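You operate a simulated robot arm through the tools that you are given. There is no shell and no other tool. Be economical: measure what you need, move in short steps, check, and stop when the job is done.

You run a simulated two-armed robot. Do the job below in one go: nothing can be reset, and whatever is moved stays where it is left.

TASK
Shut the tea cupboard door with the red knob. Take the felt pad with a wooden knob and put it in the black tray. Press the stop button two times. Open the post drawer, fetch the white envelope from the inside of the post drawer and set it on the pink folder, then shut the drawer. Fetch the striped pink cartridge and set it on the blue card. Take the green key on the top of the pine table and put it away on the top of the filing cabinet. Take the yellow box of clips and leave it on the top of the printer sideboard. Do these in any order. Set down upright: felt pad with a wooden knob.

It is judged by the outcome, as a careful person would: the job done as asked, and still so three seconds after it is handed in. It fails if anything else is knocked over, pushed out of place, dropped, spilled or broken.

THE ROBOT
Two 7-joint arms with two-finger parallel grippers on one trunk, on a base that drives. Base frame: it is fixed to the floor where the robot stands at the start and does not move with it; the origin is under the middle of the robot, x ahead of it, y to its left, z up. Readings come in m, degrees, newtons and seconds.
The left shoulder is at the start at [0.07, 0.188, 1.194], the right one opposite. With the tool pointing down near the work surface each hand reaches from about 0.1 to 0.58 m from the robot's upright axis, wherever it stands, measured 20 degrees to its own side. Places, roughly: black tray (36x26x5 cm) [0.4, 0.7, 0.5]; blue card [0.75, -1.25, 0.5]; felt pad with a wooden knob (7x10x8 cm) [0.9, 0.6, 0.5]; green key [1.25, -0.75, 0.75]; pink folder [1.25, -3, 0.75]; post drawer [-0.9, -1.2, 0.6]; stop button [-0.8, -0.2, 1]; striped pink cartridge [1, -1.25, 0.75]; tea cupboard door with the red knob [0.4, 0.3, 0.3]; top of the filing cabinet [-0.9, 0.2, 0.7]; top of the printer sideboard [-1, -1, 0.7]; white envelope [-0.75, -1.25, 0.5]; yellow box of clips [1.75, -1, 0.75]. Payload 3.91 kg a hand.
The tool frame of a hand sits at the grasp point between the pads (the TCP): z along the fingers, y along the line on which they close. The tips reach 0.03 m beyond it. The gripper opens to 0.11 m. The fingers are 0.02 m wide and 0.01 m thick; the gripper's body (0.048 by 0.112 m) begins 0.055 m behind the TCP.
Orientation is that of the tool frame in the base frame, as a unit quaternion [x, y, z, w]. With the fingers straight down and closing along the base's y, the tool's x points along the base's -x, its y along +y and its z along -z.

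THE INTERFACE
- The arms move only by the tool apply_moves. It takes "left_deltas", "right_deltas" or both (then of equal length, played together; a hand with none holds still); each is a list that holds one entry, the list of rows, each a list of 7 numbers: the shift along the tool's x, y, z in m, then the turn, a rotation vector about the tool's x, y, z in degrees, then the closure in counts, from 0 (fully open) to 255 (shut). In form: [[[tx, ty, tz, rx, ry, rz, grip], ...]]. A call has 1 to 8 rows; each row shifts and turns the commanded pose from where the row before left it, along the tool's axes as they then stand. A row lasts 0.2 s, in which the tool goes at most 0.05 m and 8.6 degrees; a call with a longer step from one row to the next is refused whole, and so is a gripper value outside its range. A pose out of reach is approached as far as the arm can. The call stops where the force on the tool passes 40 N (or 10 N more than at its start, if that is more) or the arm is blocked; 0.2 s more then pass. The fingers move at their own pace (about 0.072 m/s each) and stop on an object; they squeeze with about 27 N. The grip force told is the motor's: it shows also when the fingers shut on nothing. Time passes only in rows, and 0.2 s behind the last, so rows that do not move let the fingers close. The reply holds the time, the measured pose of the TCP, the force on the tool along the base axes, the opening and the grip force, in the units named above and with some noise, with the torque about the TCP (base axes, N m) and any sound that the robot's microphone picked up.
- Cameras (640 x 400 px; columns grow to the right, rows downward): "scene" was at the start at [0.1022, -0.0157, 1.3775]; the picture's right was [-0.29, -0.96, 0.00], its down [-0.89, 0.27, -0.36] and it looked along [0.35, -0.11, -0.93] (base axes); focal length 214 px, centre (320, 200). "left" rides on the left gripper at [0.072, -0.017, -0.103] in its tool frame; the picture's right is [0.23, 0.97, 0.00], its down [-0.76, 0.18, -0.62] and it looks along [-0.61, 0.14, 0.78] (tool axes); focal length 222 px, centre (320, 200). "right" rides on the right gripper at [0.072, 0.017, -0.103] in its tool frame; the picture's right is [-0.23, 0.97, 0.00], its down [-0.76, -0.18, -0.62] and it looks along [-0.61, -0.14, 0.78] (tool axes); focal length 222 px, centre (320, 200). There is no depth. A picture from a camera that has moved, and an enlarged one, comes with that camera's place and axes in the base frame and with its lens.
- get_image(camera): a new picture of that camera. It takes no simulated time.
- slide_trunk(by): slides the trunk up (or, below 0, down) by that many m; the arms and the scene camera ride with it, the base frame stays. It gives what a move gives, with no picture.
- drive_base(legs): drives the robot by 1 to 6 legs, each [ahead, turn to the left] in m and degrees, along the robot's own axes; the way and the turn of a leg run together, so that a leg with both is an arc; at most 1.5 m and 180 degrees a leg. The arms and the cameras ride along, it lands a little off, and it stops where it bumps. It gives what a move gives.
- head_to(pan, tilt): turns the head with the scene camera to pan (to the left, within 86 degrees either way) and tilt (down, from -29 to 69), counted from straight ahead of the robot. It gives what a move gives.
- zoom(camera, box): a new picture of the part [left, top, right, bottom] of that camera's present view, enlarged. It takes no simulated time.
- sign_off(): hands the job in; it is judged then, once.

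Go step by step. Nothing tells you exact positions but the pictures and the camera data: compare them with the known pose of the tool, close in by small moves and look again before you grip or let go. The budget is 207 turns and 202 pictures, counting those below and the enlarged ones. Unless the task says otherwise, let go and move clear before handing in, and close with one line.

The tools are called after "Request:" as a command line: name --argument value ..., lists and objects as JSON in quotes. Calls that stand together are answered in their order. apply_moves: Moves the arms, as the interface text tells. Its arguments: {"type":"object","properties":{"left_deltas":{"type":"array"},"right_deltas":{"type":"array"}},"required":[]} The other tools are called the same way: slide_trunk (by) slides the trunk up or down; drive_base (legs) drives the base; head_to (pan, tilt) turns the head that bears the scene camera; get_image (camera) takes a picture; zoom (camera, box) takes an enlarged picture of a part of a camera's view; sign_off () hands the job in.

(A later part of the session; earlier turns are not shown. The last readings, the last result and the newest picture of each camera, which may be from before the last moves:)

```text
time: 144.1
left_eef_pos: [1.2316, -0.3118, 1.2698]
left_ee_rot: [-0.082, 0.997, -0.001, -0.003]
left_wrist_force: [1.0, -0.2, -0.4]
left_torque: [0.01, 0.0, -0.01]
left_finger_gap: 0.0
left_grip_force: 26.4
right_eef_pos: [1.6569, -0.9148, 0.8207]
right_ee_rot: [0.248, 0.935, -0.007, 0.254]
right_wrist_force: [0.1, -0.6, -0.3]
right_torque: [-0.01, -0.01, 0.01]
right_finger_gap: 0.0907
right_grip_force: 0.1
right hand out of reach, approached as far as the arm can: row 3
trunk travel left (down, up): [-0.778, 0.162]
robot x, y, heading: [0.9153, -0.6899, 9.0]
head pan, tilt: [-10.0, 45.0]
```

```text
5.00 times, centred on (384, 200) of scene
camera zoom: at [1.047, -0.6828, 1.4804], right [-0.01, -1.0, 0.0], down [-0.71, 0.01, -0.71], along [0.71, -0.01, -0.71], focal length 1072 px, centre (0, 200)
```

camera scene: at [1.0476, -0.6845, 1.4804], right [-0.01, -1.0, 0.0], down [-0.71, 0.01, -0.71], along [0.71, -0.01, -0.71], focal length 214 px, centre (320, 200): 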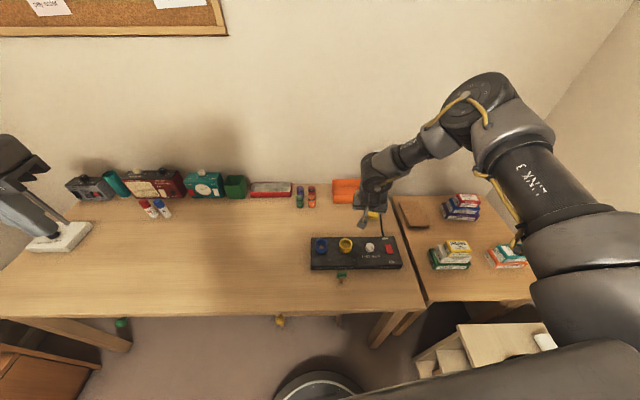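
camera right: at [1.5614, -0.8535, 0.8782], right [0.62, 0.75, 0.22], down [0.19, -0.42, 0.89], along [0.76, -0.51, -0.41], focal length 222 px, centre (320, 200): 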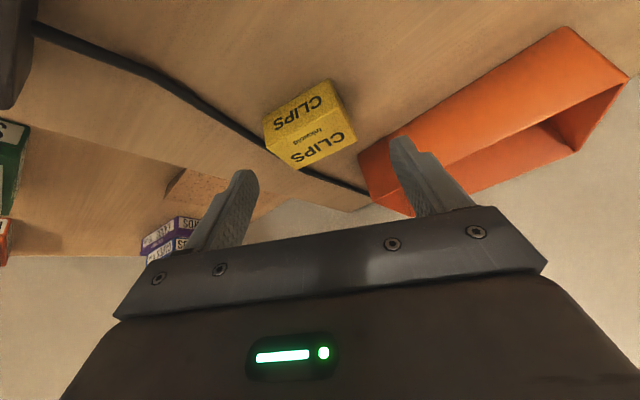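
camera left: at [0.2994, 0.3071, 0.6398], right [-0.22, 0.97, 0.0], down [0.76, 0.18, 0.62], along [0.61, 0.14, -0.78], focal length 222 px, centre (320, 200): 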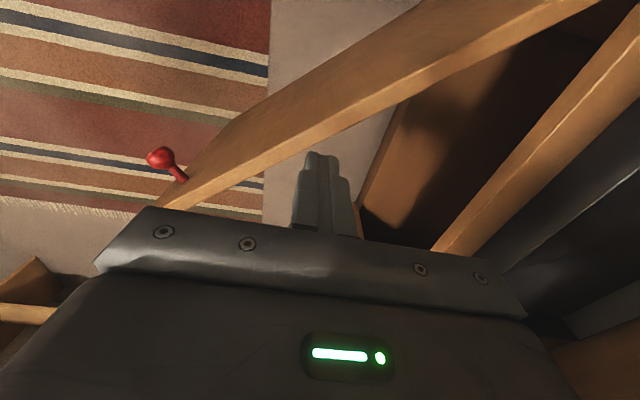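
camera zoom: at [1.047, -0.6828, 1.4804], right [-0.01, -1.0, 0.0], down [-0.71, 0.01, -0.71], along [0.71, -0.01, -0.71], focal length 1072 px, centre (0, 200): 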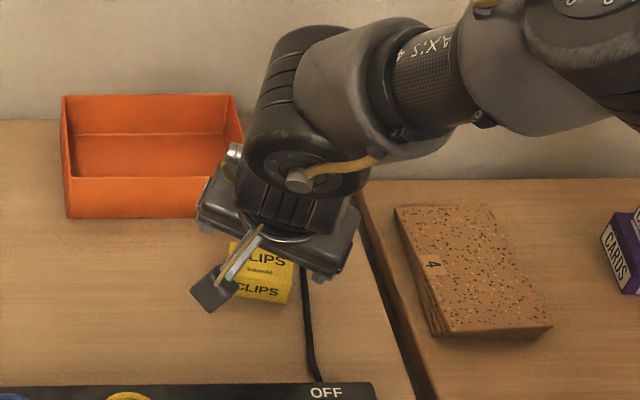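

The hand is centred above the box; I lower with the trunk the last 3.5 cm.

Request:
slide_trunk --by -0.035

Request:
apply_moves --right_deltas '[[[0, 0, 0, 0, 0, 0, 255], [0, 0, 0, 0, 0, 0, 255], [0, 0, 0, 0, 0, 0, 255], [0, 0, 0, 0, 0, 0, 255]]]'

Request:
get_image --camera "right"

```text
time: 144.8
left_eef_pos: [1.231, -0.3114, 1.2349]
left_ee_rot: [-0.081, 0.997, -0.001, -0.002]
left_wrist_force: [-0.4, -0.1, 0.2]
left_torque: [0.01, 0.0, 0.0]
left_finger_gap: 0.0
left_grip_force: 27.5
right_eef_pos: [1.6553, -0.9164, 0.7877]
right_ee_rot: [0.247, 0.935, -0.005, 0.254]
right_wrist_force: [-4.5, 1.4, 5.8]
right_torque: [-0.24, 0.3, -0.24]
right_finger_gap: 0.0903
right_grip_force: 0.1
trunk travel left (down, up): [-0.743, 0.197]
robot x, y, heading: [0.9151, -0.6893, 9.5]
head pan, tilt: [-10.0, 45.0]
```

```text
time: 145.8
left_eef_pos: [1.2317, -0.3114, 1.2346]
left_ee_rot: [-0.083, 0.997, -0.001, -0.002]
left_wrist_force: [0.1, -0.2, -0.5]
left_torque: [0.01, 0.01, -0.03]
left_finger_gap: 0.0
left_grip_force: 27.0
right_eef_pos: [1.6568, -0.9156, 0.787]
right_ee_rot: [0.248, 0.935, -0.007, 0.254]
right_wrist_force: [0.1, 0.9, 1.4]
right_torque: [-0.04, -0.02, 0.04]
right_finger_gap: 0.0587
right_grip_force: 26.4
trunk travel left (down, up): [-0.743, 0.197]
robot x, y, heading: [0.9166, -0.688, 9.2]
head pan, tilt: [-10.0, 45.0]
```

```text
119 pictures are left
camera right: at [1.5613, -0.8536, 0.8436], right [0.62, 0.75, 0.22], down [0.19, -0.42, 0.89], along [0.76, -0.51, -0.41], focal length 222 px, centre (320, 200)
```

right: 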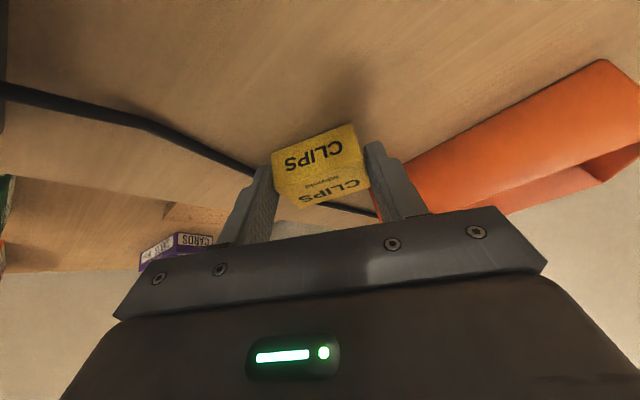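

The box is gripped (gap 0.059). I lift it.

Request:
slide_trunk --by 0.14

Request:
get_image --camera "right"

Request:
get_image --camera "scene"

```text
time: 147.5
left_eef_pos: [1.2328, -0.3111, 1.3748]
left_ee_rot: [-0.083, 0.997, -0.001, -0.001]
left_wrist_force: [-0.4, -0.1, 0.0]
left_torque: [-0.02, 0.0, 0.0]
left_finger_gap: 0.0
left_grip_force: 27.3
right_eef_pos: [1.6576, -0.9145, 0.9254]
right_ee_rot: [0.248, 0.935, -0.007, 0.252]
right_wrist_force: [0.6, 0.2, 0.2]
right_torque: [-0.02, -0.03, 0.01]
right_finger_gap: 0.058
right_grip_force: 26.7
trunk travel left (down, up): [-0.883, 0.057]
robot x, y, heading: [0.9185, -0.693, 9.4]
head pan, tilt: [-10.0, 45.0]
```

```text
118 pictures are left
camera right: at [1.5614, -0.8537, 0.9833], right [0.62, 0.75, 0.22], down [0.19, -0.42, 0.89], along [0.76, -0.51, -0.41], focal length 222 px, centre (320, 200)
```

right: 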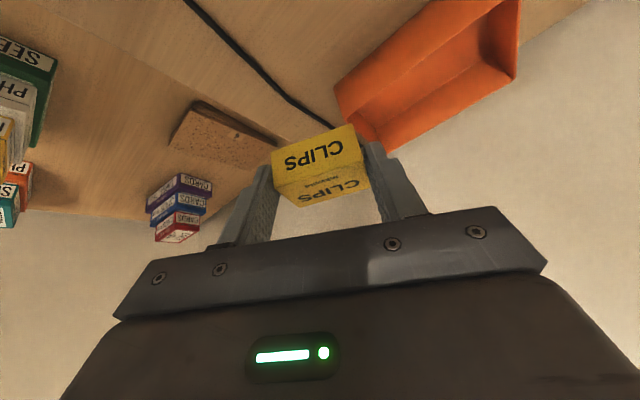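

```text
117 pictures are left
camera scene: at [1.0471, -0.683, 1.5853], right [-0.01, -1.0, 0.0], down [-0.71, 0.01, -0.71], along [0.71, -0.01, -0.71], focal length 214 px, centre (320, 200)
```

scene: 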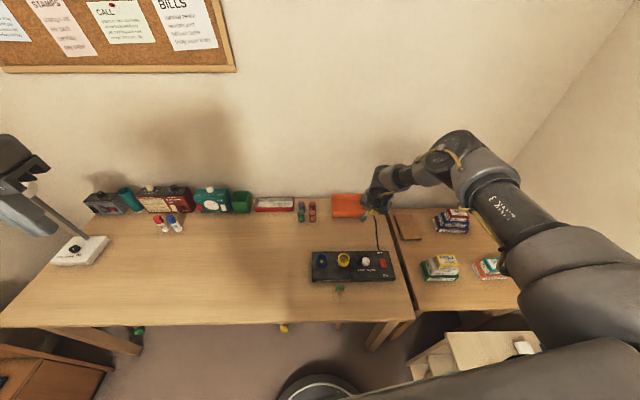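

Clips box secured. I pull the right hand back and up, and meanwhile yaw the left hand outward, open it, and lower it a bit.

Request:
apply_moves --right_deltas '[[[0.013, -0.0116, -0.0316, 0, 0, 0, 255], [0.013, -0.0116, -0.0316, 0, 0, 0, 255], [0.013, -0.0116, -0.0316, 0, 0, 0, 255], [0.013, -0.0116, -0.0316, 0, 0, 0, 255], [0.013, -0.0116, -0.0316, 0, 0, 0, 255], [0, 0, 0, 0, 0, 0, 255]]]' --left_deltas '[[[0, 0, 0.03, 0, 0, -7, 60], [0, 0, 0.03, 0, 0, -7, 60], [0, 0, 0.03, 0, 0, -7, 60], [0, 0, 0.03, 0, 0, -7, 60], [0, 0, 0.03, 0, 0, -7, 60], [0, 0, 0.03, 0, 0, 0, 60]]]'

Request:
drive_base --legs '[[-0.15, 0]]'

Request:
drive_base --legs '[[0, -34]]'

Request:
head_to --pan 10 --tilt 50

Request:
get_image --camera "scene"

Request:
get_image --camera "left"

```text
time: 148.9
left_eef_pos: [1.2547, -0.3004, 1.3495]
left_ee_rot: [-0.183, 0.983, 0.004, -0.001]
left_wrist_force: [-0.1, -0.3, -0.4]
left_torque: [-0.02, 0.01, -0.01]
left_finger_gap: 0.084
left_grip_force: 0.0
left hand out of reach, approached as far as the arm can: row 1, 2, 3, 4, 5, 6
right_eef_pos: [1.5058, -0.9103, 1.0253]
right_ee_rot: [0.249, 0.935, -0.007, 0.254]
right_wrist_force: [-0.2, 0.6, -0.9]
right_torque: [-0.01, 0.0, -0.01]
right_finger_gap: 0.0579
right_grip_force: 26.8
trunk travel left (down, up): [-0.883, 0.057]
robot x, y, heading: [0.9185, -0.6874, 9.1]
head pan, tilt: [-10.0, 45.0]
```

```text
time: 150.3
left_eef_pos: [1.1079, -0.3251, 1.3498]
left_ee_rot: [-0.182, 0.983, 0.002, -0.002]
left_wrist_force: [0.4, -0.1, -0.3]
left_torque: [0.03, 0.0, -0.02]
left_finger_gap: 0.0842
left_grip_force: 0.1
right_eef_pos: [1.3604, -0.9351, 1.0257]
right_ee_rot: [0.248, 0.935, -0.006, 0.252]
right_wrist_force: [-0.1, 1.0, -0.6]
right_torque: [-0.01, -0.01, 0.0]
right_finger_gap: 0.0573
right_grip_force: 26.8
trunk travel left (down, up): [-0.883, 0.057]
robot x, y, heading: [0.7719, -0.7151, 9.3]
head pan, tilt: [-10.0, 45.0]
```

```text
time: 152.3
left_eef_pos: [1.2697, -0.5891, 1.3493]
left_ee_rot: [0.122, 0.993, 0.004, 0.0]
left_wrist_force: [-0.2, -0.3, 0.8]
left_torque: [-0.01, 0.0, 0.0]
left_finger_gap: 0.0843
left_grip_force: 0.2
right_eef_pos: [1.1253, -1.2326, 1.026]
right_ee_rot: [0.518, 0.817, -0.083, 0.24]
right_wrist_force: [0.0, -0.1, -0.6]
right_torque: [0.04, 0.03, 0.0]
right_finger_gap: 0.0571
right_grip_force: 26.8
trunk travel left (down, up): [-0.883, 0.057]
robot x, y, heading: [0.7683, -0.7158, -25.6]
head pan, tilt: [-10.0, 45.0]
```

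```text
time: 153.2
left_eef_pos: [1.2702, -0.5902, 1.3497]
left_ee_rot: [0.122, 0.992, 0.004, 0.0]
left_wrist_force: [0.0, 0.0, 0.4]
left_torque: [0.02, 0.02, -0.01]
left_finger_gap: 0.084
left_grip_force: 0.0
right_eef_pos: [1.126, -1.2341, 1.026]
right_ee_rot: [0.517, 0.817, -0.082, 0.24]
right_wrist_force: [0.3, 0.5, 0.0]
right_torque: [0.02, -0.02, -0.03]
right_finger_gap: 0.057
right_grip_force: 27.0
trunk travel left (down, up): [-0.883, 0.057]
robot x, y, heading: [0.7685, -0.7096, -25.8]
head pan, tilt: [10.0, 50.0]
```

```text
116 pictures are left
camera scene: at [0.8875, -0.7573, 1.5785], right [-0.27, -0.96, 0.0], down [-0.74, 0.21, -0.64], along [0.62, -0.18, -0.77], focal length 214 px, centre (320, 200)
```

scene: 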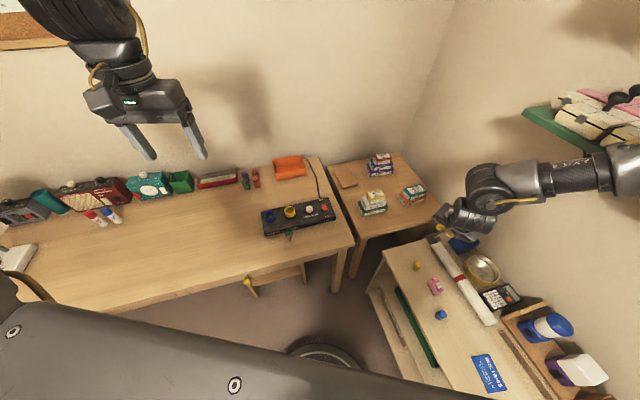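

```text
115 pictures are left
camera left: at [1.1951, -0.5893, 1.4531], right [0.02, 1.0, 0.01], down [0.78, -0.02, 0.62], along [0.62, 0.0, -0.78], focal length 222 px, centre (320, 200)
```

left: 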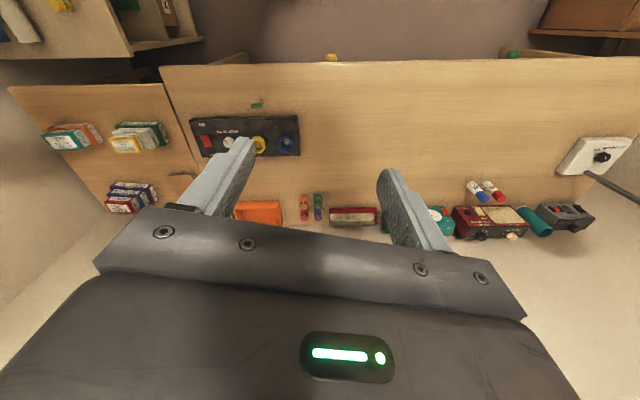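

Request:
apply_moves --left_deltas '[[[0, 0, 0, 0, 0, -8, 60], [0, 0, 0, 0, 0, -8, 60], [0, 0, 0, 0, 0, -8, 60], [-0.0137, -0.0364, 0.03, 0, 0, 0, 60], [-0.0137, -0.0364, 0.03, 0, 0, 0, 60], [-0.0137, -0.0364, 0.03, 0, 0, 0, 60], [-0.0137, -0.0364, 0.03, 0, 0, 0, 60], [-0.0137, -0.0364, 0.03, 0, 0, 0, 60]]]'

Request:
apply_moves --left_deltas '[[[0, 0, 0.045, 0, 0, 0, 60], [0, 0, 0.045, 0, 0, 0, 60], [0, 0, 0.045, 0, 0, 0, 60], [0, 0, 0.045, 0, 0, 0, 60]]]'

Request:
get_image --camera "left"

Request:
get_image --camera "scene"

```text
time: 155.0
left_eef_pos: [1.3118, -0.6249, 1.3161]
left_ee_rot: [0.121, 0.993, 0.003, 0.0]
left_wrist_force: [-0.1, 1.1, 0.0]
left_torque: [0.0, 0.0, 0.0]
left_finger_gap: 0.084
left_grip_force: 0.1
left hand out of reach, approached as far as the arm can: row 1, 2, 3, 4, 5, 6, 7, 8
right_eef_pos: [1.1259, -1.2328, 1.0267]
right_ee_rot: [0.517, 0.817, -0.083, 0.24]
right_wrist_force: [0.2, -0.2, -1.1]
right_torque: [-0.01, 0.04, -0.01]
right_finger_gap: 0.0567
right_grip_force: 27.2
trunk travel left (down, up): [-0.883, 0.057]
robot x, y, heading: [0.7694, -0.7143, -25.9]
head pan, tilt: [10.0, 50.0]
```

```text
time: 156.0
left_eef_pos: [1.3213, -0.6166, 1.1407]
left_ee_rot: [0.123, 0.992, 0.004, 0.0]
left_wrist_force: [-0.9, 0.1, -0.2]
left_torque: [-0.03, 0.03, 0.02]
left_finger_gap: 0.0842
left_grip_force: 0.1
left hand out of reach, approached as far as the arm can: row 2
right_eef_pos: [1.1262, -1.2341, 1.0246]
right_ee_rot: [0.518, 0.817, -0.083, 0.24]
right_wrist_force: [0.4, 0.2, -1.2]
right_torque: [0.01, 0.01, -0.04]
right_finger_gap: 0.0565
right_grip_force: 27.4
trunk travel left (down, up): [-0.883, 0.057]
robot x, y, heading: [0.7682, -0.7135, -25.8]
head pan, tilt: [10.0, 50.0]
```

```text
114 pictures are left
camera left: at [1.2481, -0.6164, 1.2441], right [0.02, 1.0, 0.01], down [0.78, -0.02, 0.62], along [0.62, 0.0, -0.78], focal length 222 px, centre (320, 200)
```

left: 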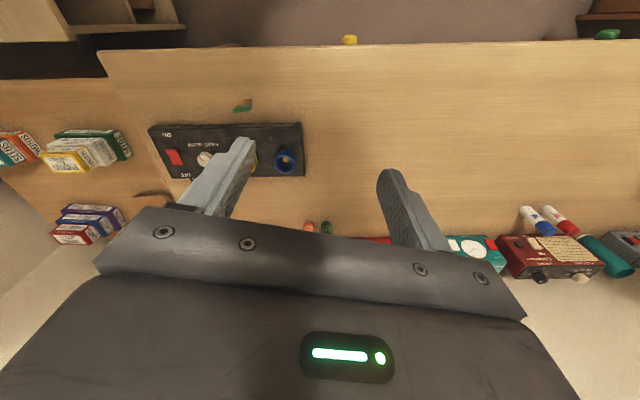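

```text
113 pictures are left
camera scene: at [0.8889, -0.7574, 1.5784], right [-0.27, -0.96, 0.0], down [-0.74, 0.21, -0.64], along [0.62, -0.18, -0.77], focal length 214 px, centre (320, 200)
```

scene: 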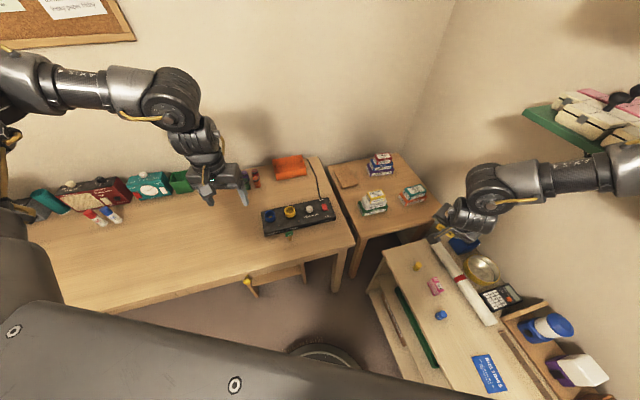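

Now lower, I try the yaw again.

Request:
apply_moves --left_deltas '[[[0, 0, 0, 0, 0, -8, 60], [0, 0, 0, 0, 0, -8, 60], [0, 0, 0, 0, 0, -8, 60], [-0.01, -0.03, 0.03, 0, 0, 0, 60], [-0.01, -0.03, 0.03, 0, 0, 0, 60], [-0.01, -0.03, 0.03, 0, 0, 0, 60], [-0.01, -0.03, 0.03, 0, 0, 0, 60]]]'

Request:
get_image --camera "left"

```text
time: 157.6
left_eef_pos: [1.4792, -0.6047, 1.1002]
left_ee_rot: [-0.087, 0.996, 0.004, 0.0]
left_wrist_force: [-0.3, 0.7, -1.2]
left_torque: [0.0, 0.01, -0.04]
left_finger_gap: 0.084
left_grip_force: 0.0
left hand out of reach, approached as far as the arm can: row 1, 2, 3, 4, 5, 6, 7
right_eef_pos: [1.1261, -1.2329, 1.0253]
right_ee_rot: [0.518, 0.817, -0.082, 0.24]
right_wrist_force: [0.6, 0.6, -1.6]
right_torque: [0.01, 0.02, -0.03]
right_finger_gap: 0.0564
right_grip_force: 27.2
trunk travel left (down, up): [-0.883, 0.057]
robot x, y, heading: [0.772, -0.713, -25.9]
head pan, tilt: [10.0, 50.0]
```

```text
112 pictures are left
camera left: at [1.4111, -0.6343, 1.204], right [-0.39, 0.92, 0.01], down [0.72, 0.3, 0.63], along [0.57, 0.25, -0.78], focal length 222 px, centre (320, 200)
```

left: 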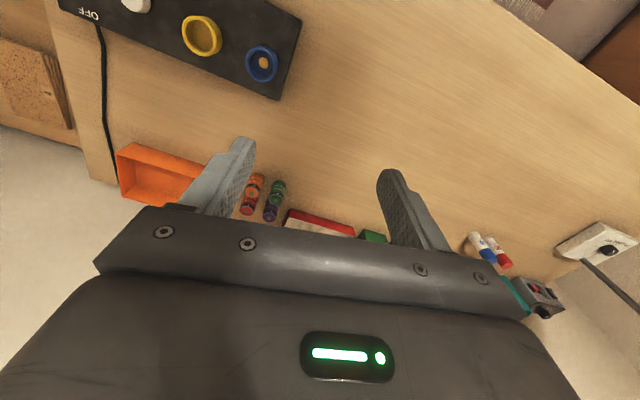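

Request:
apply_moves --left_deltas '[[[0.034, -0.033, 0.01, 0, 0, 0, 60], [0.034, -0.033, 0.01, 0, 0, 0, 60], [0.034, -0.033, 0.01, 0, 0, 0, 60], [0.034, -0.033, 0.01, 0, 0, 0, 60], [0, 0, 0.04, 0, 0, 0, 60], [0, 0, 0.04, 0, 0, 0, 60]]]'

Request:
get_image --camera "left"

Request:
get_image --camera "scene"

```text
time: 159.0
left_eef_pos: [1.472, -0.6154, 1.1113]
left_ee_rot: [-0.086, 0.996, 0.003, 0.001]
left_wrist_force: [0.1, 0.1, -0.5]
left_torque: [0.0, -0.03, -0.03]
left_finger_gap: 0.0841
left_grip_force: 0.0
left hand out of reach, approached as far as the arm can: row 1, 2, 3, 4, 5, 6
right_eef_pos: [1.1257, -1.2339, 1.0264]
right_ee_rot: [0.518, 0.817, -0.083, 0.24]
right_wrist_force: [0.5, 1.9, -1.4]
right_torque: [0.0, -0.01, 0.03]
right_finger_gap: 0.0566
right_grip_force: 27.1
trunk travel left (down, up): [-0.883, 0.057]
robot x, y, heading: [0.7681, -0.7128, -25.7]
head pan, tilt: [10.0, 50.0]
```

```text
111 pictures are left
camera left: at [1.405, -0.6452, 1.2151], right [-0.39, 0.92, 0.01], down [0.72, 0.3, 0.62], along [0.57, 0.25, -0.78], focal length 222 px, centre (320, 200)
```

left: 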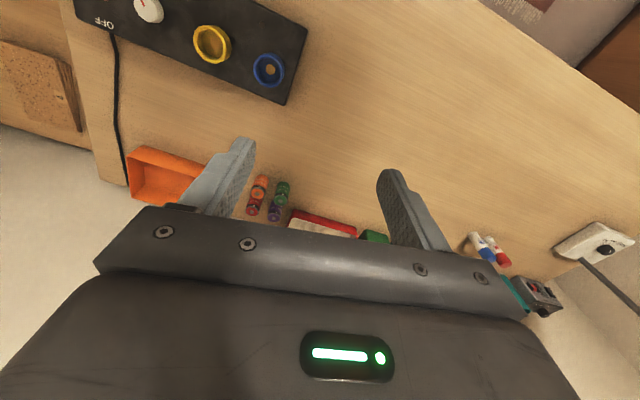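

```text
110 pictures are left
camera scene: at [0.8887, -0.7556, 1.5784], right [-0.27, -0.96, 0.0], down [-0.74, 0.21, -0.64], along [0.62, -0.18, -0.77], focal length 214 px, centre (320, 200)
```

scene: 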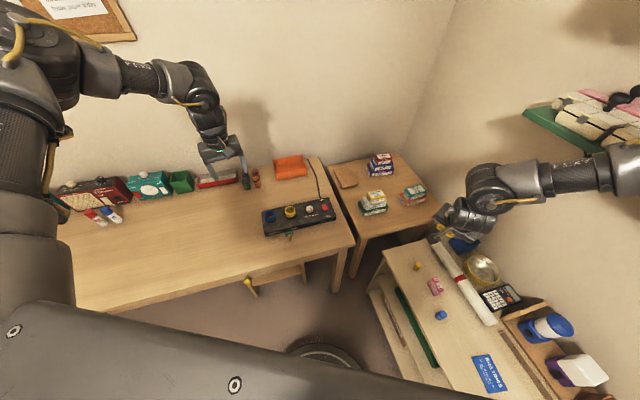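

Request:
apply_moves --left_deltas '[[[0, 0, 0.04, 0, 0, 0, 60], [0, 0, 0.04, 0, 0, 0, 60], [0, 0, 0.04, 0, 0, 0, 60]]]'

Request:
apply_moves --left_deltas '[[[0.04, 0, 0, 0, 0, 0, 60], [0.04, 0, 0, 0, 0, 0, 60], [0.04, 0, 0, 0, 0, 0, 60]]]'

```text
time: 159.8
left_eef_pos: [1.4739, -0.5626, 1.0687]
left_ee_rot: [-0.087, 0.996, 0.003, 0.001]
left_wrist_force: [0.5, -0.3, 0.5]
left_torque: [-0.01, 0.0, 0.03]
left_finger_gap: 0.084
left_grip_force: 0.1
left hand out of reach, approached as far as the arm can: row 1, 2, 3
right_eef_pos: [1.1245, -1.2333, 1.0269]
right_ee_rot: [0.517, 0.817, -0.081, 0.24]
right_wrist_force: [-0.5, -0.1, -0.4]
right_torque: [0.03, -0.04, 0.0]
right_finger_gap: 0.0561
right_grip_force: 27.6
trunk travel left (down, up): [-0.883, 0.057]
robot x, y, heading: [0.7696, -0.7175, -25.6]
head pan, tilt: [10.0, 50.0]
```

```text
time: 160.6
left_eef_pos: [1.3979, -0.5339, 1.0899]
left_ee_rot: [-0.085, 0.996, 0.002, 0.0]
left_wrist_force: [0.6, -0.9, -0.7]
left_torque: [0.02, -0.01, 0.03]
left_finger_gap: 0.0843
left_grip_force: 0.1
left hand out of reach, approached as far as the arm can: row 1, 2, 3
right_eef_pos: [1.1254, -1.2333, 1.0276]
right_ee_rot: [0.517, 0.817, -0.083, 0.241]
right_wrist_force: [-0.1, -0.3, -1.4]
right_torque: [0.03, 0.0, -0.01]
right_finger_gap: 0.0558
right_grip_force: 26.9
trunk travel left (down, up): [-0.883, 0.057]
robot x, y, heading: [0.7701, -0.7186, -25.9]
head pan, tilt: [10.0, 50.0]
```

Turning outward restricts the left arm, so the free direction is clockwise for both arms. I turn the left hand clockwise and will grip the key across its plate's thickness.

Request:
apply_moves --left_deltas '[[[0, 0, 0, 0, 0, 8.4, 100], [0, 0, 0, 0, 0, 8.4, 100], [0, 0, 0, 0, 0, 8.4, 100], [0, 0, 0, 0, 0, 8.4, 100], [0, 0, 0, 0, 0, 8.4, 100], [0, 0, 0, 0, 0, 8.4, 100], [0, 0, 0, 0, 0, 8.4, 100], [0, 0, 0, 0, 0, 8.4, 100]]]'

Request:
drive_base --legs '[[0, 80], [0.25, 0], [0, -105]]'

Request:
get_image --camera "scene"

Request:
get_image --camera "left"

```text
time: 162.4
left_eef_pos: [1.3975, -0.5336, 1.0887]
left_ee_rot: [0.48, 0.877, 0.004, -0.001]
left_wrist_force: [-0.6, 0.3, -0.3]
left_torque: [-0.04, 0.0, 0.02]
left_finger_gap: 0.0667
left_grip_force: 0.0
right_eef_pos: [1.1249, -1.2338, 1.0262]
right_ee_rot: [0.518, 0.817, -0.082, 0.239]
right_wrist_force: [-0.1, 0.8, -0.3]
right_torque: [-0.02, 0.0, -0.01]
right_finger_gap: 0.0561
right_grip_force: 26.9
trunk travel left (down, up): [-0.883, 0.057]
robot x, y, heading: [0.7687, -0.7127, -26.0]
head pan, tilt: [10.0, 50.0]
```

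```text
time: 172.1
left_eef_pos: [1.5626, -0.6247, 1.0884]
left_ee_rot: [0.665, 0.747, 0.003, 0.0]
left_wrist_force: [-0.2, -0.6, 0.3]
left_torque: [-0.02, 0.01, 0.0]
left_finger_gap: 0.0668
left_grip_force: 0.1
right_eef_pos: [1.009, -1.1321, 1.0256]
right_ee_rot: [0.689, 0.679, -0.134, 0.215]
right_wrist_force: [0.0, 0.2, -1.5]
right_torque: [0.03, -0.02, -0.02]
right_finger_gap: 0.0549
right_grip_force: 27.0
trunk travel left (down, up): [-0.883, 0.057]
robot x, y, heading: [0.9183, -0.51, -51.9]
head pan, tilt: [10.0, 50.0]
```

```text
109 pictures are left
camera scene: at [1.0057, -0.5992, 1.5784], right [-0.67, -0.74, 0.0], down [-0.57, 0.51, -0.64], along [0.48, -0.43, -0.77], focal length 214 px, centre (320, 200)
```

scene: 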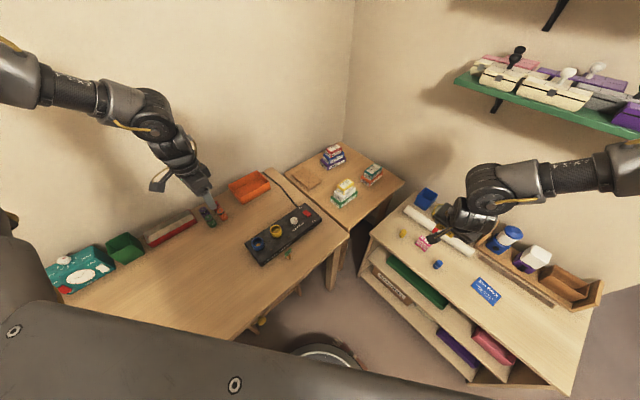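

```text
108 pictures are left
camera left: at [1.538, -0.5537, 1.1926], right [0.94, 0.34, 0.01], down [0.26, -0.74, 0.62], along [0.21, -0.58, -0.78], focal length 222 px, centre (320, 200)
```

left: 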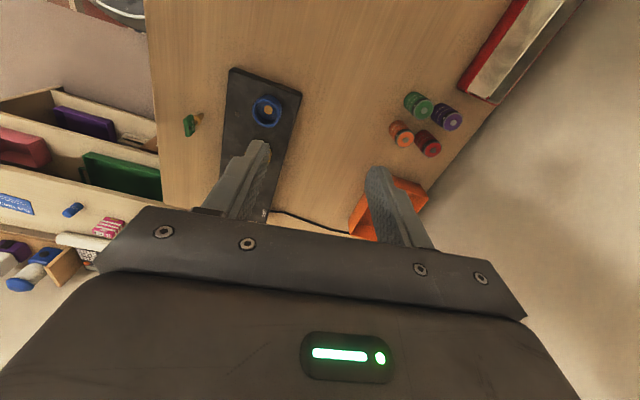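

Both hands in place; the left hand now faces -83°. I move it over the key.

Request:
apply_moves --left_deltas '[[[-0.018, -0.034, 0.01, 0, 0, 0, 100], [-0.018, -0.034, 0.01, 0, 0, 0, 100], [-0.018, -0.034, 0.01, 0, 0, 0, 100], [-0.018, -0.034, 0.01, 0, 0, 0, 100], [-0.018, -0.034, 0.01, 0, 0, 0, 100], [-0.02, -0.038, 0.01, 0, 0, 0, 100]]]'

Request:
get_image --camera "left"

Request:
get_image --camera "right"

```text
time: 173.5
left_eef_pos: [1.4098, -0.6948, 1.081]
left_ee_rot: [0.665, 0.747, 0.003, 0.0]
left_wrist_force: [0.0, -0.3, 0.3]
left_torque: [-0.02, 0.0, 0.02]
left_finger_gap: 0.0669
left_grip_force: 0.1
left hand out of reach, approached as far as the arm can: row 4, 5, 6
right_eef_pos: [1.0091, -1.1314, 1.0253]
right_ee_rot: [0.69, 0.678, -0.134, 0.215]
right_wrist_force: [0.3, 0.0, -1.8]
right_torque: [-0.01, -0.02, -0.02]
right_finger_gap: 0.0551
right_grip_force: 26.7
trunk travel left (down, up): [-0.883, 0.057]
robot x, y, heading: [0.9168, -0.5056, -52.1]
head pan, tilt: [10.0, 50.0]
```

```text
107 pictures are left
camera left: at [1.3844, -0.6255, 1.1848], right [0.94, 0.34, 0.01], down [0.26, -0.74, 0.62], along [0.21, -0.58, -0.78], focal length 222 px, centre (320, 200)
```

left: 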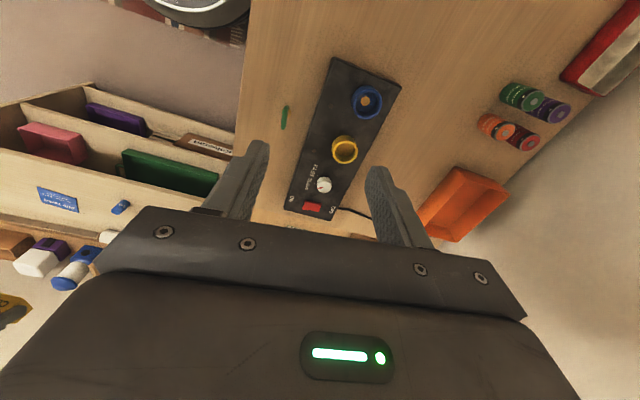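

```text
106 pictures are left
camera right: at [1.0169, -1.0189, 1.0826], right [0.96, -0.19, 0.22], down [-0.28, -0.37, 0.89], along [-0.08, -0.91, -0.41], focal length 222 px, centre (320, 200)
```

right: 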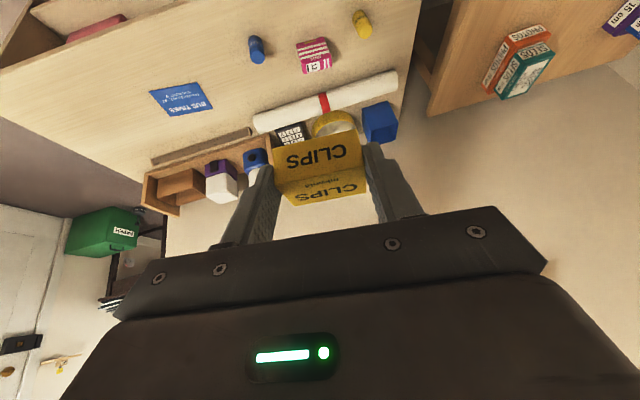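

Request:
apply_moves --left_deltas '[[[0, 0, 0.04, 0, 0, 0, 100], [0, 0, 0.04, 0, 0, 0, 100], [0, 0, 0.04, 0, 0, 0, 100], [0, 0, 0.03, 0, 0, 0, 100], [-0.017, -0.012, 0, 0, 0, 0, 100], [-0.017, -0.012, 0, 0, 0, 0, 100], [-0.017, -0.012, 0, 0, 0, 0, 100]]]'

Request:
get_image --camera "left"

Request:
get_image --camera "scene"

```text
time: 175.1
left_eef_pos: [1.4276, -0.6686, 1.0455]
left_ee_rot: [0.665, 0.747, 0.002, 0.0]
left_wrist_force: [0.2, 0.2, 0.0]
left_torque: [-0.02, 0.0, 0.0]
left_finger_gap: 0.0668
left_grip_force: 0.0
left hand out of reach, approached as far as the arm can: row 1, 2, 3, 4, 5, 6, 7
right_eef_pos: [1.0092, -1.1317, 1.0243]
right_ee_rot: [0.689, 0.678, -0.136, 0.215]
right_wrist_force: [-0.7, 0.6, -1.5]
right_torque: [0.01, 0.02, 0.02]
right_finger_gap: 0.0552
right_grip_force: 27.0
trunk travel left (down, up): [-0.883, 0.057]
robot x, y, heading: [0.9164, -0.512, -52.0]
head pan, tilt: [10.0, 50.0]
```

```text
105 pictures are left
camera left: at [1.4034, -0.5999, 1.1493], right [0.94, 0.34, 0.01], down [0.26, -0.74, 0.62], along [0.21, -0.58, -0.78], focal length 222 px, centre (320, 200)
```

left: 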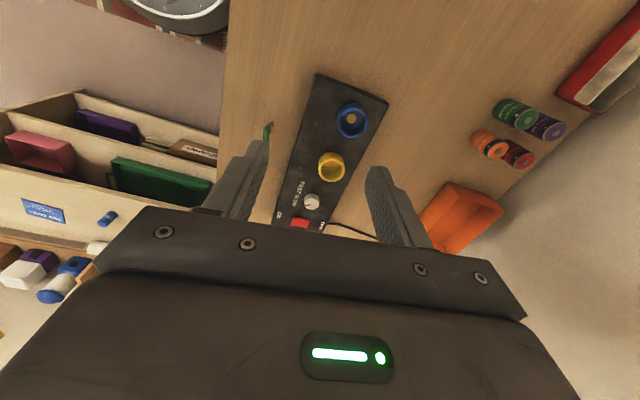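

```text
104 pictures are left
camera scene: at [1.0054, -0.5993, 1.5784], right [-0.67, -0.74, 0.0], down [-0.57, 0.51, -0.64], along [0.48, -0.43, -0.77], focal length 214 px, centre (320, 200)
```

scene: 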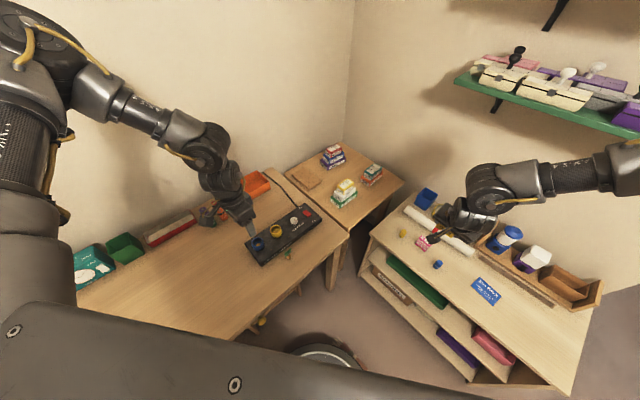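

The left arm stays limited too. I'll first deliver the clips with the right hand and fetch the key later with the right hand. I raise the left hand clear and back away.

Request:
apply_moves --left_deltas '[[[0, 0, -0.045, 0, 0, 0, 255], [0, 0, -0.045, 0, 0, 0, 255], [0, 0, -0.045, 0, 0, 0, 255], [0.03, 0, -0.03, 0, 0, 0, 255], [0.045, 0, -0.02, 0, 0, 0, 255], [0.045, 0, 0, 0, 0, 0, 255]]]'

Request:
drive_base --legs '[[-0.35, 0], [0, -90]]'

Request:
head_to --pan -40 --tilt 30

Request:
get_image --camera "scene"

```text
time: 176.5
left_eef_pos: [1.4136, -0.5484, 1.2324]
left_ee_rot: [0.665, 0.747, 0.003, 0.0]
left_wrist_force: [-0.4, 1.3, 1.3]
left_torque: [-0.02, 0.0, 0.01]
left_finger_gap: 0.0
left_grip_force: 26.6
right_eef_pos: [1.0088, -1.1299, 1.0273]
right_ee_rot: [0.689, 0.679, -0.135, 0.216]
right_wrist_force: [-0.4, 0.1, -1.2]
right_torque: [-0.03, -0.01, -0.02]
right_finger_gap: 0.0548
right_grip_force: 26.9
trunk travel left (down, up): [-0.883, 0.057]
robot x, y, heading: [0.9168, -0.5084, -52.1]
head pan, tilt: [10.0, 50.0]
```

```text
time: 182.6
left_eef_pos: [0.6609, -0.7197, 1.2326]
left_ee_rot: [0.998, 0.067, 0.003, 0.002]
left_wrist_force: [-0.3, -0.3, -0.2]
left_torque: [0.02, -0.01, 0.01]
left_finger_gap: 0.0
left_grip_force: 27.0
right_eef_pos: [0.0742, -0.3238, 1.0258]
right_ee_rot: [0.967, 0.001, -0.247, 0.058]
right_wrist_force: [0.0, -0.3, -0.3]
right_torque: [0.02, -0.02, -0.02]
right_finger_gap: 0.0551
right_grip_force: 26.8
trunk travel left (down, up): [-0.883, 0.057]
robot x, y, heading: [0.6969, -0.2262, -140.9]
head pan, tilt: [10.0, 50.0]
```

```text
time: 183.8
left_eef_pos: [0.6613, -0.7188, 1.2328]
left_ee_rot: [0.998, 0.066, 0.002, 0.002]
left_wrist_force: [0.5, 0.6, -0.5]
left_torque: [0.02, 0.03, -0.01]
left_finger_gap: 0.0
left_grip_force: 27.4
right_eef_pos: [0.0742, -0.3241, 1.0265]
right_ee_rot: [0.967, 0.001, -0.246, 0.059]
right_wrist_force: [-0.1, -0.9, -0.2]
right_torque: [-0.01, 0.0, 0.01]
right_finger_gap: 0.0551
right_grip_force: 27.4
trunk travel left (down, up): [-0.883, 0.057]
robot x, y, heading: [0.6961, -0.2231, -141.0]
head pan, tilt: [-40.0, 30.0]
```

```text
103 pictures are left
camera scene: at [0.5648, -0.2527, 1.6079], right [0.02, 1.0, 0.0], down [0.5, -0.01, -0.87], along [-0.87, 0.01, -0.5], focal length 214 px, centre (320, 200)
```

scene: 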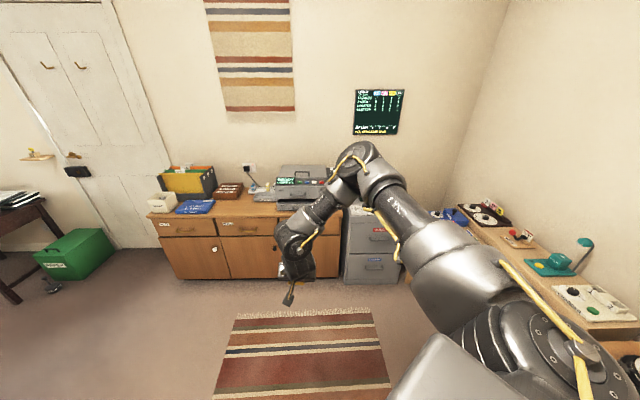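

Request:
zoom --camera "scene" --box '[130, 140, 450, 300]'

```text
2.00 times, centred on (290, 220) of scene
camera zoom: at [0.5648, -0.2527, 1.6079], right [0.02, 1.0, 0.0], down [0.5, -0.01, -0.87], along [-0.87, 0.01, -0.5], focal length 429 px, centre (380, 160)
```

zoom: 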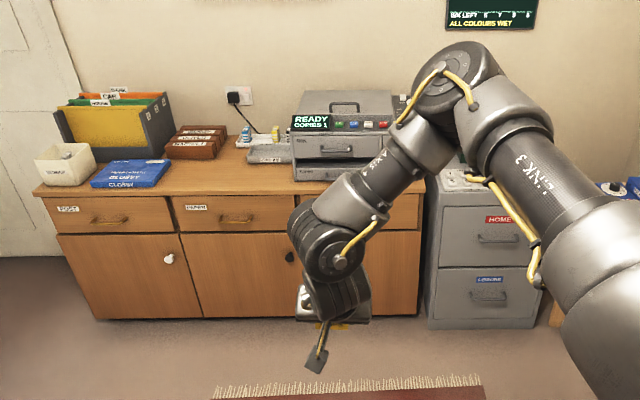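

I see the sideboard with the POST drawer at its left, the printer with coloured buttons, and the grey filing cabinet to the right. I drive over to face the sideboard.

Request:
drive_base --legs '[[0, 10.6], [1.15, 0], [0, -49.6]]'

Request:
head_to --pan -10 --tilt 45

Request:
get_image --camera "scene"

Request:
get_image --camera "right"

```text
time: 192.7
left_eef_pos: [-0.3864, -1.4634, 1.2321]
left_ee_rot: [0.962, -0.273, 0.002, 0.003]
left_wrist_force: [-0.1, 0.3, 0.4]
left_torque: [0.02, 0.02, 0.04]
left_finger_gap: 0.0
left_grip_force: 27.0
right_eef_pos: [-0.592, -0.7865, 1.0255]
right_ee_rot: [0.911, -0.325, -0.252, -0.027]
right_wrist_force: [-0.3, -0.1, -0.3]
right_torque: [-0.01, -0.01, 0.03]
right_finger_gap: 0.055
right_grip_force: 26.7
trunk travel left (down, up): [-0.883, 0.057]
robot x, y, heading: [-0.044, -1.1, 179.9]
head pan, tilt: [-40.0, 30.0]
```

```text
time: 193.6
left_eef_pos: [-0.3864, -1.4638, 1.2321]
left_ee_rot: [0.962, -0.272, 0.002, 0.002]
left_wrist_force: [0.2, 0.2, -0.1]
left_torque: [-0.01, -0.03, 0.03]
left_finger_gap: 0.0002
left_grip_force: 27.1
right_eef_pos: [-0.5899, -0.7872, 1.0252]
right_ee_rot: [0.911, -0.324, -0.252, -0.026]
right_wrist_force: [1.0, -0.3, -0.7]
right_torque: [0.0, -0.03, -0.01]
right_finger_gap: 0.0551
right_grip_force: 27.1
trunk travel left (down, up): [-0.883, 0.057]
robot x, y, heading: [-0.0464, -1.1023, 179.6]
head pan, tilt: [-10.0, 45.0]
```

```text
101 pictures are left
camera scene: at [-0.1778, -1.0857, 1.5854], right [0.18, 0.98, 0.0], down [0.7, -0.13, -0.71], along [-0.7, 0.13, -0.71], focal length 214 px, centre (320, 200)
```

scene: 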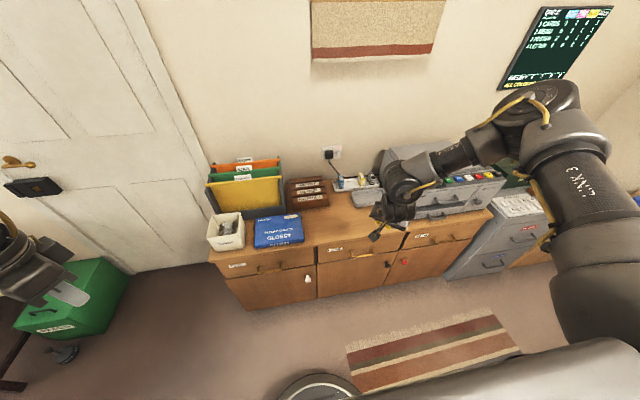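

```text
100 pictures are left
camera right: at [-0.5077, -0.8634, 1.0827], right [-0.74, -0.64, 0.22], down [-0.12, 0.45, 0.89], along [-0.66, 0.63, -0.41], focal length 222 px, centre (320, 200)
```

right: 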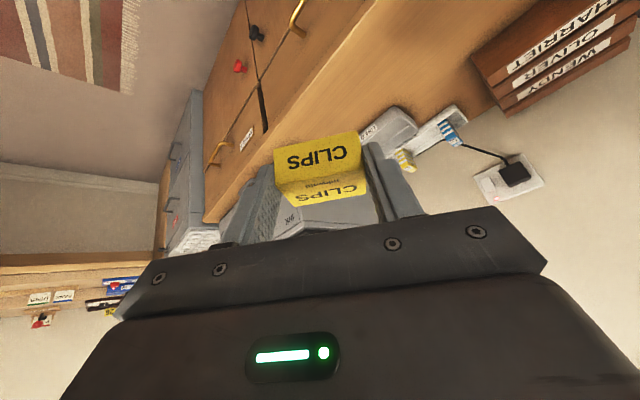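

The free spot on the sideboard (z≈0.69) is around (-0.86, -0.88). I drive in and check before lowering.

Request:
drive_base --legs '[[0.23, 8]]'

Request:
slide_trunk --by -0.2

Request:
get_image --camera "scene"

Request:
get_image --camera "right"

```text
time: 195.4
left_eef_pos: [-0.567, -1.522, 1.2332]
left_ee_rot: [0.979, -0.205, 0.001, 0.003]
left_wrist_force: [1.2, 0.7, -0.3]
left_torque: [-0.02, 0.03, -0.01]
left_finger_gap: 0.0
left_grip_force: 27.2
right_eef_pos: [-0.8646, -0.8795, 1.0263]
right_ee_rot: [0.931, -0.261, -0.254, -0.01]
right_wrist_force: [0.1, -0.2, -0.7]
right_torque: [-0.02, -0.01, 0.01]
right_finger_gap: 0.055
right_grip_force: 26.7
trunk travel left (down, up): [-0.883, 0.057]
robot x, y, heading: [-0.2814, -1.1214, -172.4]
head pan, tilt: [-10.0, 45.0]
```

```text
time: 197.5
left_eef_pos: [-0.5697, -1.5219, 1.0329]
left_ee_rot: [0.979, -0.205, 0.003, 0.003]
left_wrist_force: [0.4, 0.0, -0.7]
left_torque: [-0.01, 0.01, 0.02]
left_finger_gap: 0.0
left_grip_force: 26.7
right_eef_pos: [-0.8644, -0.8797, 0.8258]
right_ee_rot: [0.931, -0.261, -0.254, -0.01]
right_wrist_force: [-0.7, -1.0, -1.5]
right_torque: [-0.01, -0.02, -0.02]
right_finger_gap: 0.055
right_grip_force: 26.9
trunk travel left (down, up): [-0.683, 0.257]
robot x, y, heading: [-0.2829, -1.1185, -172.3]
head pan, tilt: [-10.0, 45.0]
```

```text
99 pictures are left
camera scene: at [-0.4149, -1.119, 1.3854], right [0.04, 1.0, 0.0], down [0.71, -0.03, -0.71], along [-0.71, 0.03, -0.71], focal length 214 px, centre (320, 200)
```

scene: 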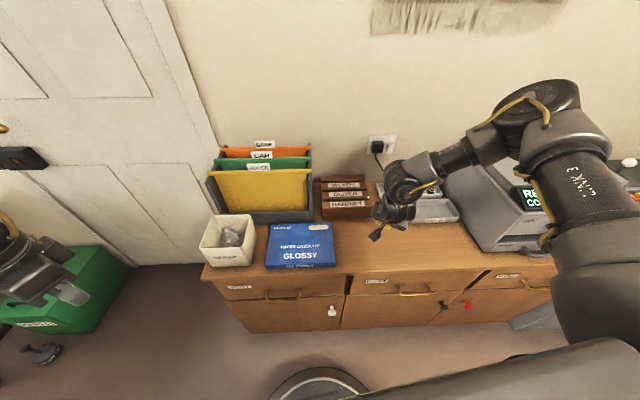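

```text
98 pictures are left
camera right: at [-0.7723, -0.9443, 0.8828], right [-0.64, -0.73, 0.22], down [-0.18, 0.43, 0.89], along [-0.74, 0.53, -0.41], focal length 222 px, centre (320, 200)
```

right: 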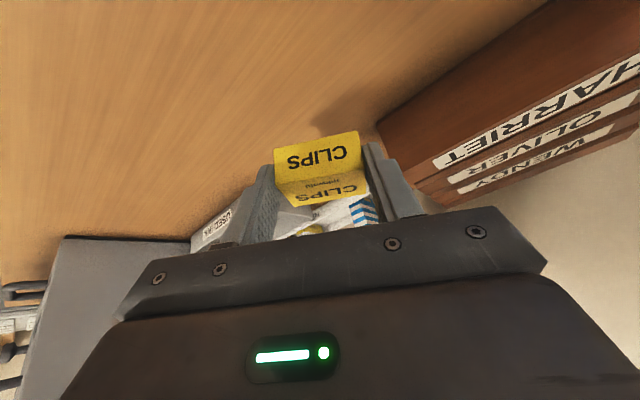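

Request:
slide_trunk --by -0.085

Request:
slide_trunk --by -0.008

Request:
get_image --camera "right"

```text
time: 198.3
left_eef_pos: [-0.5684, -1.5217, 0.9742]
left_ee_rot: [0.979, -0.206, 0.0, 0.003]
left_wrist_force: [-0.2, 0.4, -0.1]
left_torque: [-0.01, -0.04, 0.05]
left_finger_gap: 0.0001
left_grip_force: 27.1
right_eef_pos: [-0.8662, -0.8808, 0.7746]
right_ee_rot: [0.931, -0.258, -0.258, -0.01]
right_wrist_force: [16.5, -3.6, 19.9]
right_torque: [0.48, -0.8, -0.55]
right_finger_gap: 0.0567
right_grip_force: 26.7
trunk travel left (down, up): [-0.625, 0.315]
robot x, y, heading: [-0.282, -1.1184, -172.3]
head pan, tilt: [-10.0, 45.0]
stopped: the force on the tool passed its limit (the readings are from after the stop); the commanded pose is now the measured one
```

```text
time: 198.8
left_eef_pos: [-0.5682, -1.5216, 0.9723]
left_ee_rot: [0.978, -0.207, 0.001, 0.002]
left_wrist_force: [0.5, 0.2, 0.3]
left_torque: [0.0, -0.01, -0.01]
left_finger_gap: 0.0001
left_grip_force: 26.9
right_eef_pos: [-0.8667, -0.8812, 0.7752]
right_ee_rot: [0.93, -0.257, -0.263, -0.009]
right_wrist_force: [19.9, -3.4, 28.2]
right_torque: [0.71, -1.0, -0.62]
right_finger_gap: 0.0566
right_grip_force: 27.1
trunk travel left (down, up): [-0.621, 0.319]
robot x, y, heading: [-0.2834, -1.118, -172.4]
head pan, tilt: [-10.0, 45.0]
stopped: the force on the tool passed its limit (the readings are from after the stop); the commanded pose is now the measured one
```

```text
97 pictures are left
camera right: at [-0.7715, -0.9457, 0.8296], right [-0.64, -0.74, 0.23], down [-0.17, 0.42, 0.89], along [-0.75, 0.53, -0.39], focal length 222 px, centre (320, 200)
```

right: 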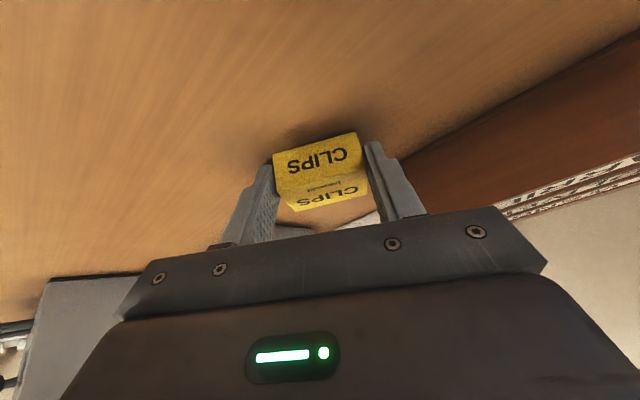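

Contact: the sideboard's top is at z≈0.74. I relieve the pressure a little and release.

Request:
slide_trunk --by 0.004

Request:
apply_moves --right_deltas '[[[0, 0, 0, 0, 0, 0, 150], [0, 0, 0, 0, 0, 0, 80], [0, 0, 0, 0, 0, 0, 60], [0, 0, 0, 0, 0, 0, 60]]]'

Request:
slide_trunk --by 0.12

Request:
get_image --camera "right"

```text
time: 199.3
left_eef_pos: [-0.5693, -1.5231, 0.9737]
left_ee_rot: [0.978, -0.206, 0.002, 0.003]
left_wrist_force: [-0.2, 0.6, -0.5]
left_torque: [-0.03, -0.03, 0.01]
left_finger_gap: 0.0001
left_grip_force: 26.8
right_eef_pos: [-0.8698, -0.8805, 0.7749]
right_ee_rot: [0.93, -0.258, -0.261, -0.009]
right_wrist_force: [1.2, -0.5, 3.9]
right_torque: [0.14, -0.12, -0.04]
right_finger_gap: 0.0567
right_grip_force: 27.4
trunk travel left (down, up): [-0.625, 0.315]
robot x, y, heading: [-0.2854, -1.1159, -172.0]
head pan, tilt: [-10.0, 45.0]
```

```text
time: 200.3
left_eef_pos: [-0.57, -1.524, 0.9739]
left_ee_rot: [0.978, -0.206, 0.001, 0.002]
left_wrist_force: [0.4, 0.4, 0.3]
left_torque: [0.04, -0.02, -0.01]
left_finger_gap: 0.0004
left_grip_force: 26.6
right_eef_pos: [-0.871, -0.8809, 0.7755]
right_ee_rot: [0.929, -0.259, -0.263, -0.01]
right_wrist_force: [-6.4, -6.8, 10.6]
right_torque: [0.19, 0.04, 0.17]
right_finger_gap: 0.0789
right_grip_force: 0.1
trunk travel left (down, up): [-0.625, 0.315]
robot x, y, heading: [-0.2812, -1.1171, -172.1]
head pan, tilt: [-10.0, 45.0]
```

```text
time: 201.8
left_eef_pos: [-0.5715, -1.5213, 1.0937]
left_ee_rot: [0.978, -0.207, 0.002, 0.003]
left_wrist_force: [1.2, -0.8, 0.5]
left_torque: [0.01, 0.01, -0.03]
left_finger_gap: 0.0
left_grip_force: 26.8
right_eef_pos: [-0.8699, -0.8796, 0.8955]
right_ee_rot: [0.93, -0.259, -0.26, -0.009]
right_wrist_force: [-0.1, 0.8, 0.3]
right_torque: [-0.01, 0.0, 0.0]
right_finger_gap: 0.0844
right_grip_force: 0.2
trunk travel left (down, up): [-0.745, 0.195]
robot x, y, heading: [-0.286, -1.1148, -172.4]
head pan, tilt: [-10.0, 45.0]
```

```text
96 pictures are left
camera right: at [-0.7755, -0.9445, 0.9499], right [-0.64, -0.74, 0.23], down [-0.17, 0.42, 0.89], along [-0.75, 0.53, -0.4], focal length 222 px, centre (320, 200)
```

right: 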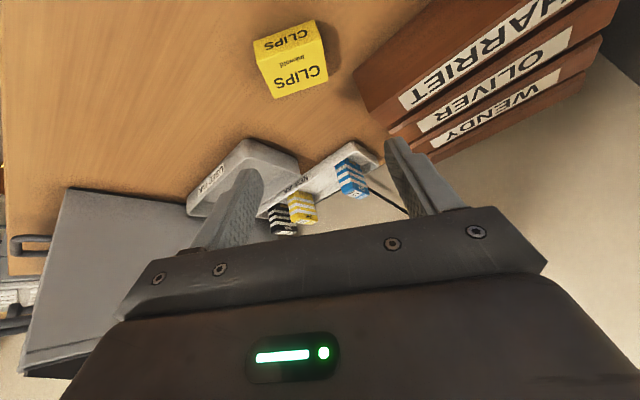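

The clips box rests on the sideboard. Next the stop button on the printer: I back up and look at the printer.

Request:
drive_base --legs '[[-0.25, 0]]'

Request:
head_to --pan -40 --tilt 35

Request:
get_image --camera "scene"

```text
time: 203.6
left_eef_pos: [-0.3195, -1.4882, 1.0934]
left_ee_rot: [0.979, -0.205, 0.002, 0.003]
left_wrist_force: [0.0, 0.5, 0.1]
left_torque: [0.0, 0.0, -0.03]
left_finger_gap: 0.0
left_grip_force: 27.0
right_eef_pos: [-0.6207, -0.8477, 0.8951]
right_ee_rot: [0.93, -0.257, -0.261, -0.008]
right_wrist_force: [0.2, 0.5, 0.9]
right_torque: [-0.03, 0.0, -0.01]
right_finger_gap: 0.0842
right_grip_force: 0.1
trunk travel left (down, up): [-0.745, 0.195]
robot x, y, heading: [-0.0269, -1.0798, -172.2]
head pan, tilt: [-10.0, 45.0]
```

```text
time: 204.6
left_eef_pos: [-0.3201, -1.4889, 1.094]
left_ee_rot: [0.979, -0.205, 0.003, 0.003]
left_wrist_force: [-0.4, -0.5, -0.2]
left_torque: [-0.02, 0.01, -0.04]
left_finger_gap: 0.0
left_grip_force: 26.9
right_eef_pos: [-0.6196, -0.847, 0.8947]
right_ee_rot: [0.93, -0.258, -0.261, -0.009]
right_wrist_force: [-0.6, -0.1, -0.4]
right_torque: [-0.01, -0.03, 0.04]
right_finger_gap: 0.0843
right_grip_force: 0.0
trunk travel left (down, up): [-0.745, 0.195]
robot x, y, heading: [-0.0304, -1.0816, -172.4]
head pan, tilt: [-40.0, 35.0]
```

```text
95 pictures are left
camera scene: at [-0.1577, -1.0421, 1.4619], right [0.53, 0.85, 0.0], down [0.49, -0.31, -0.82], along [-0.69, 0.44, -0.57], focal length 214 px, centre (320, 200)
```

scene: 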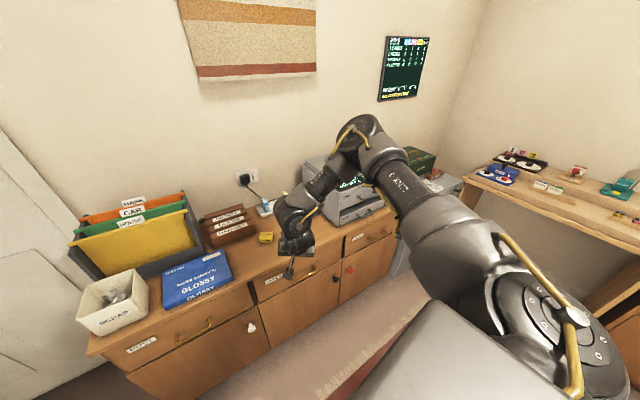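

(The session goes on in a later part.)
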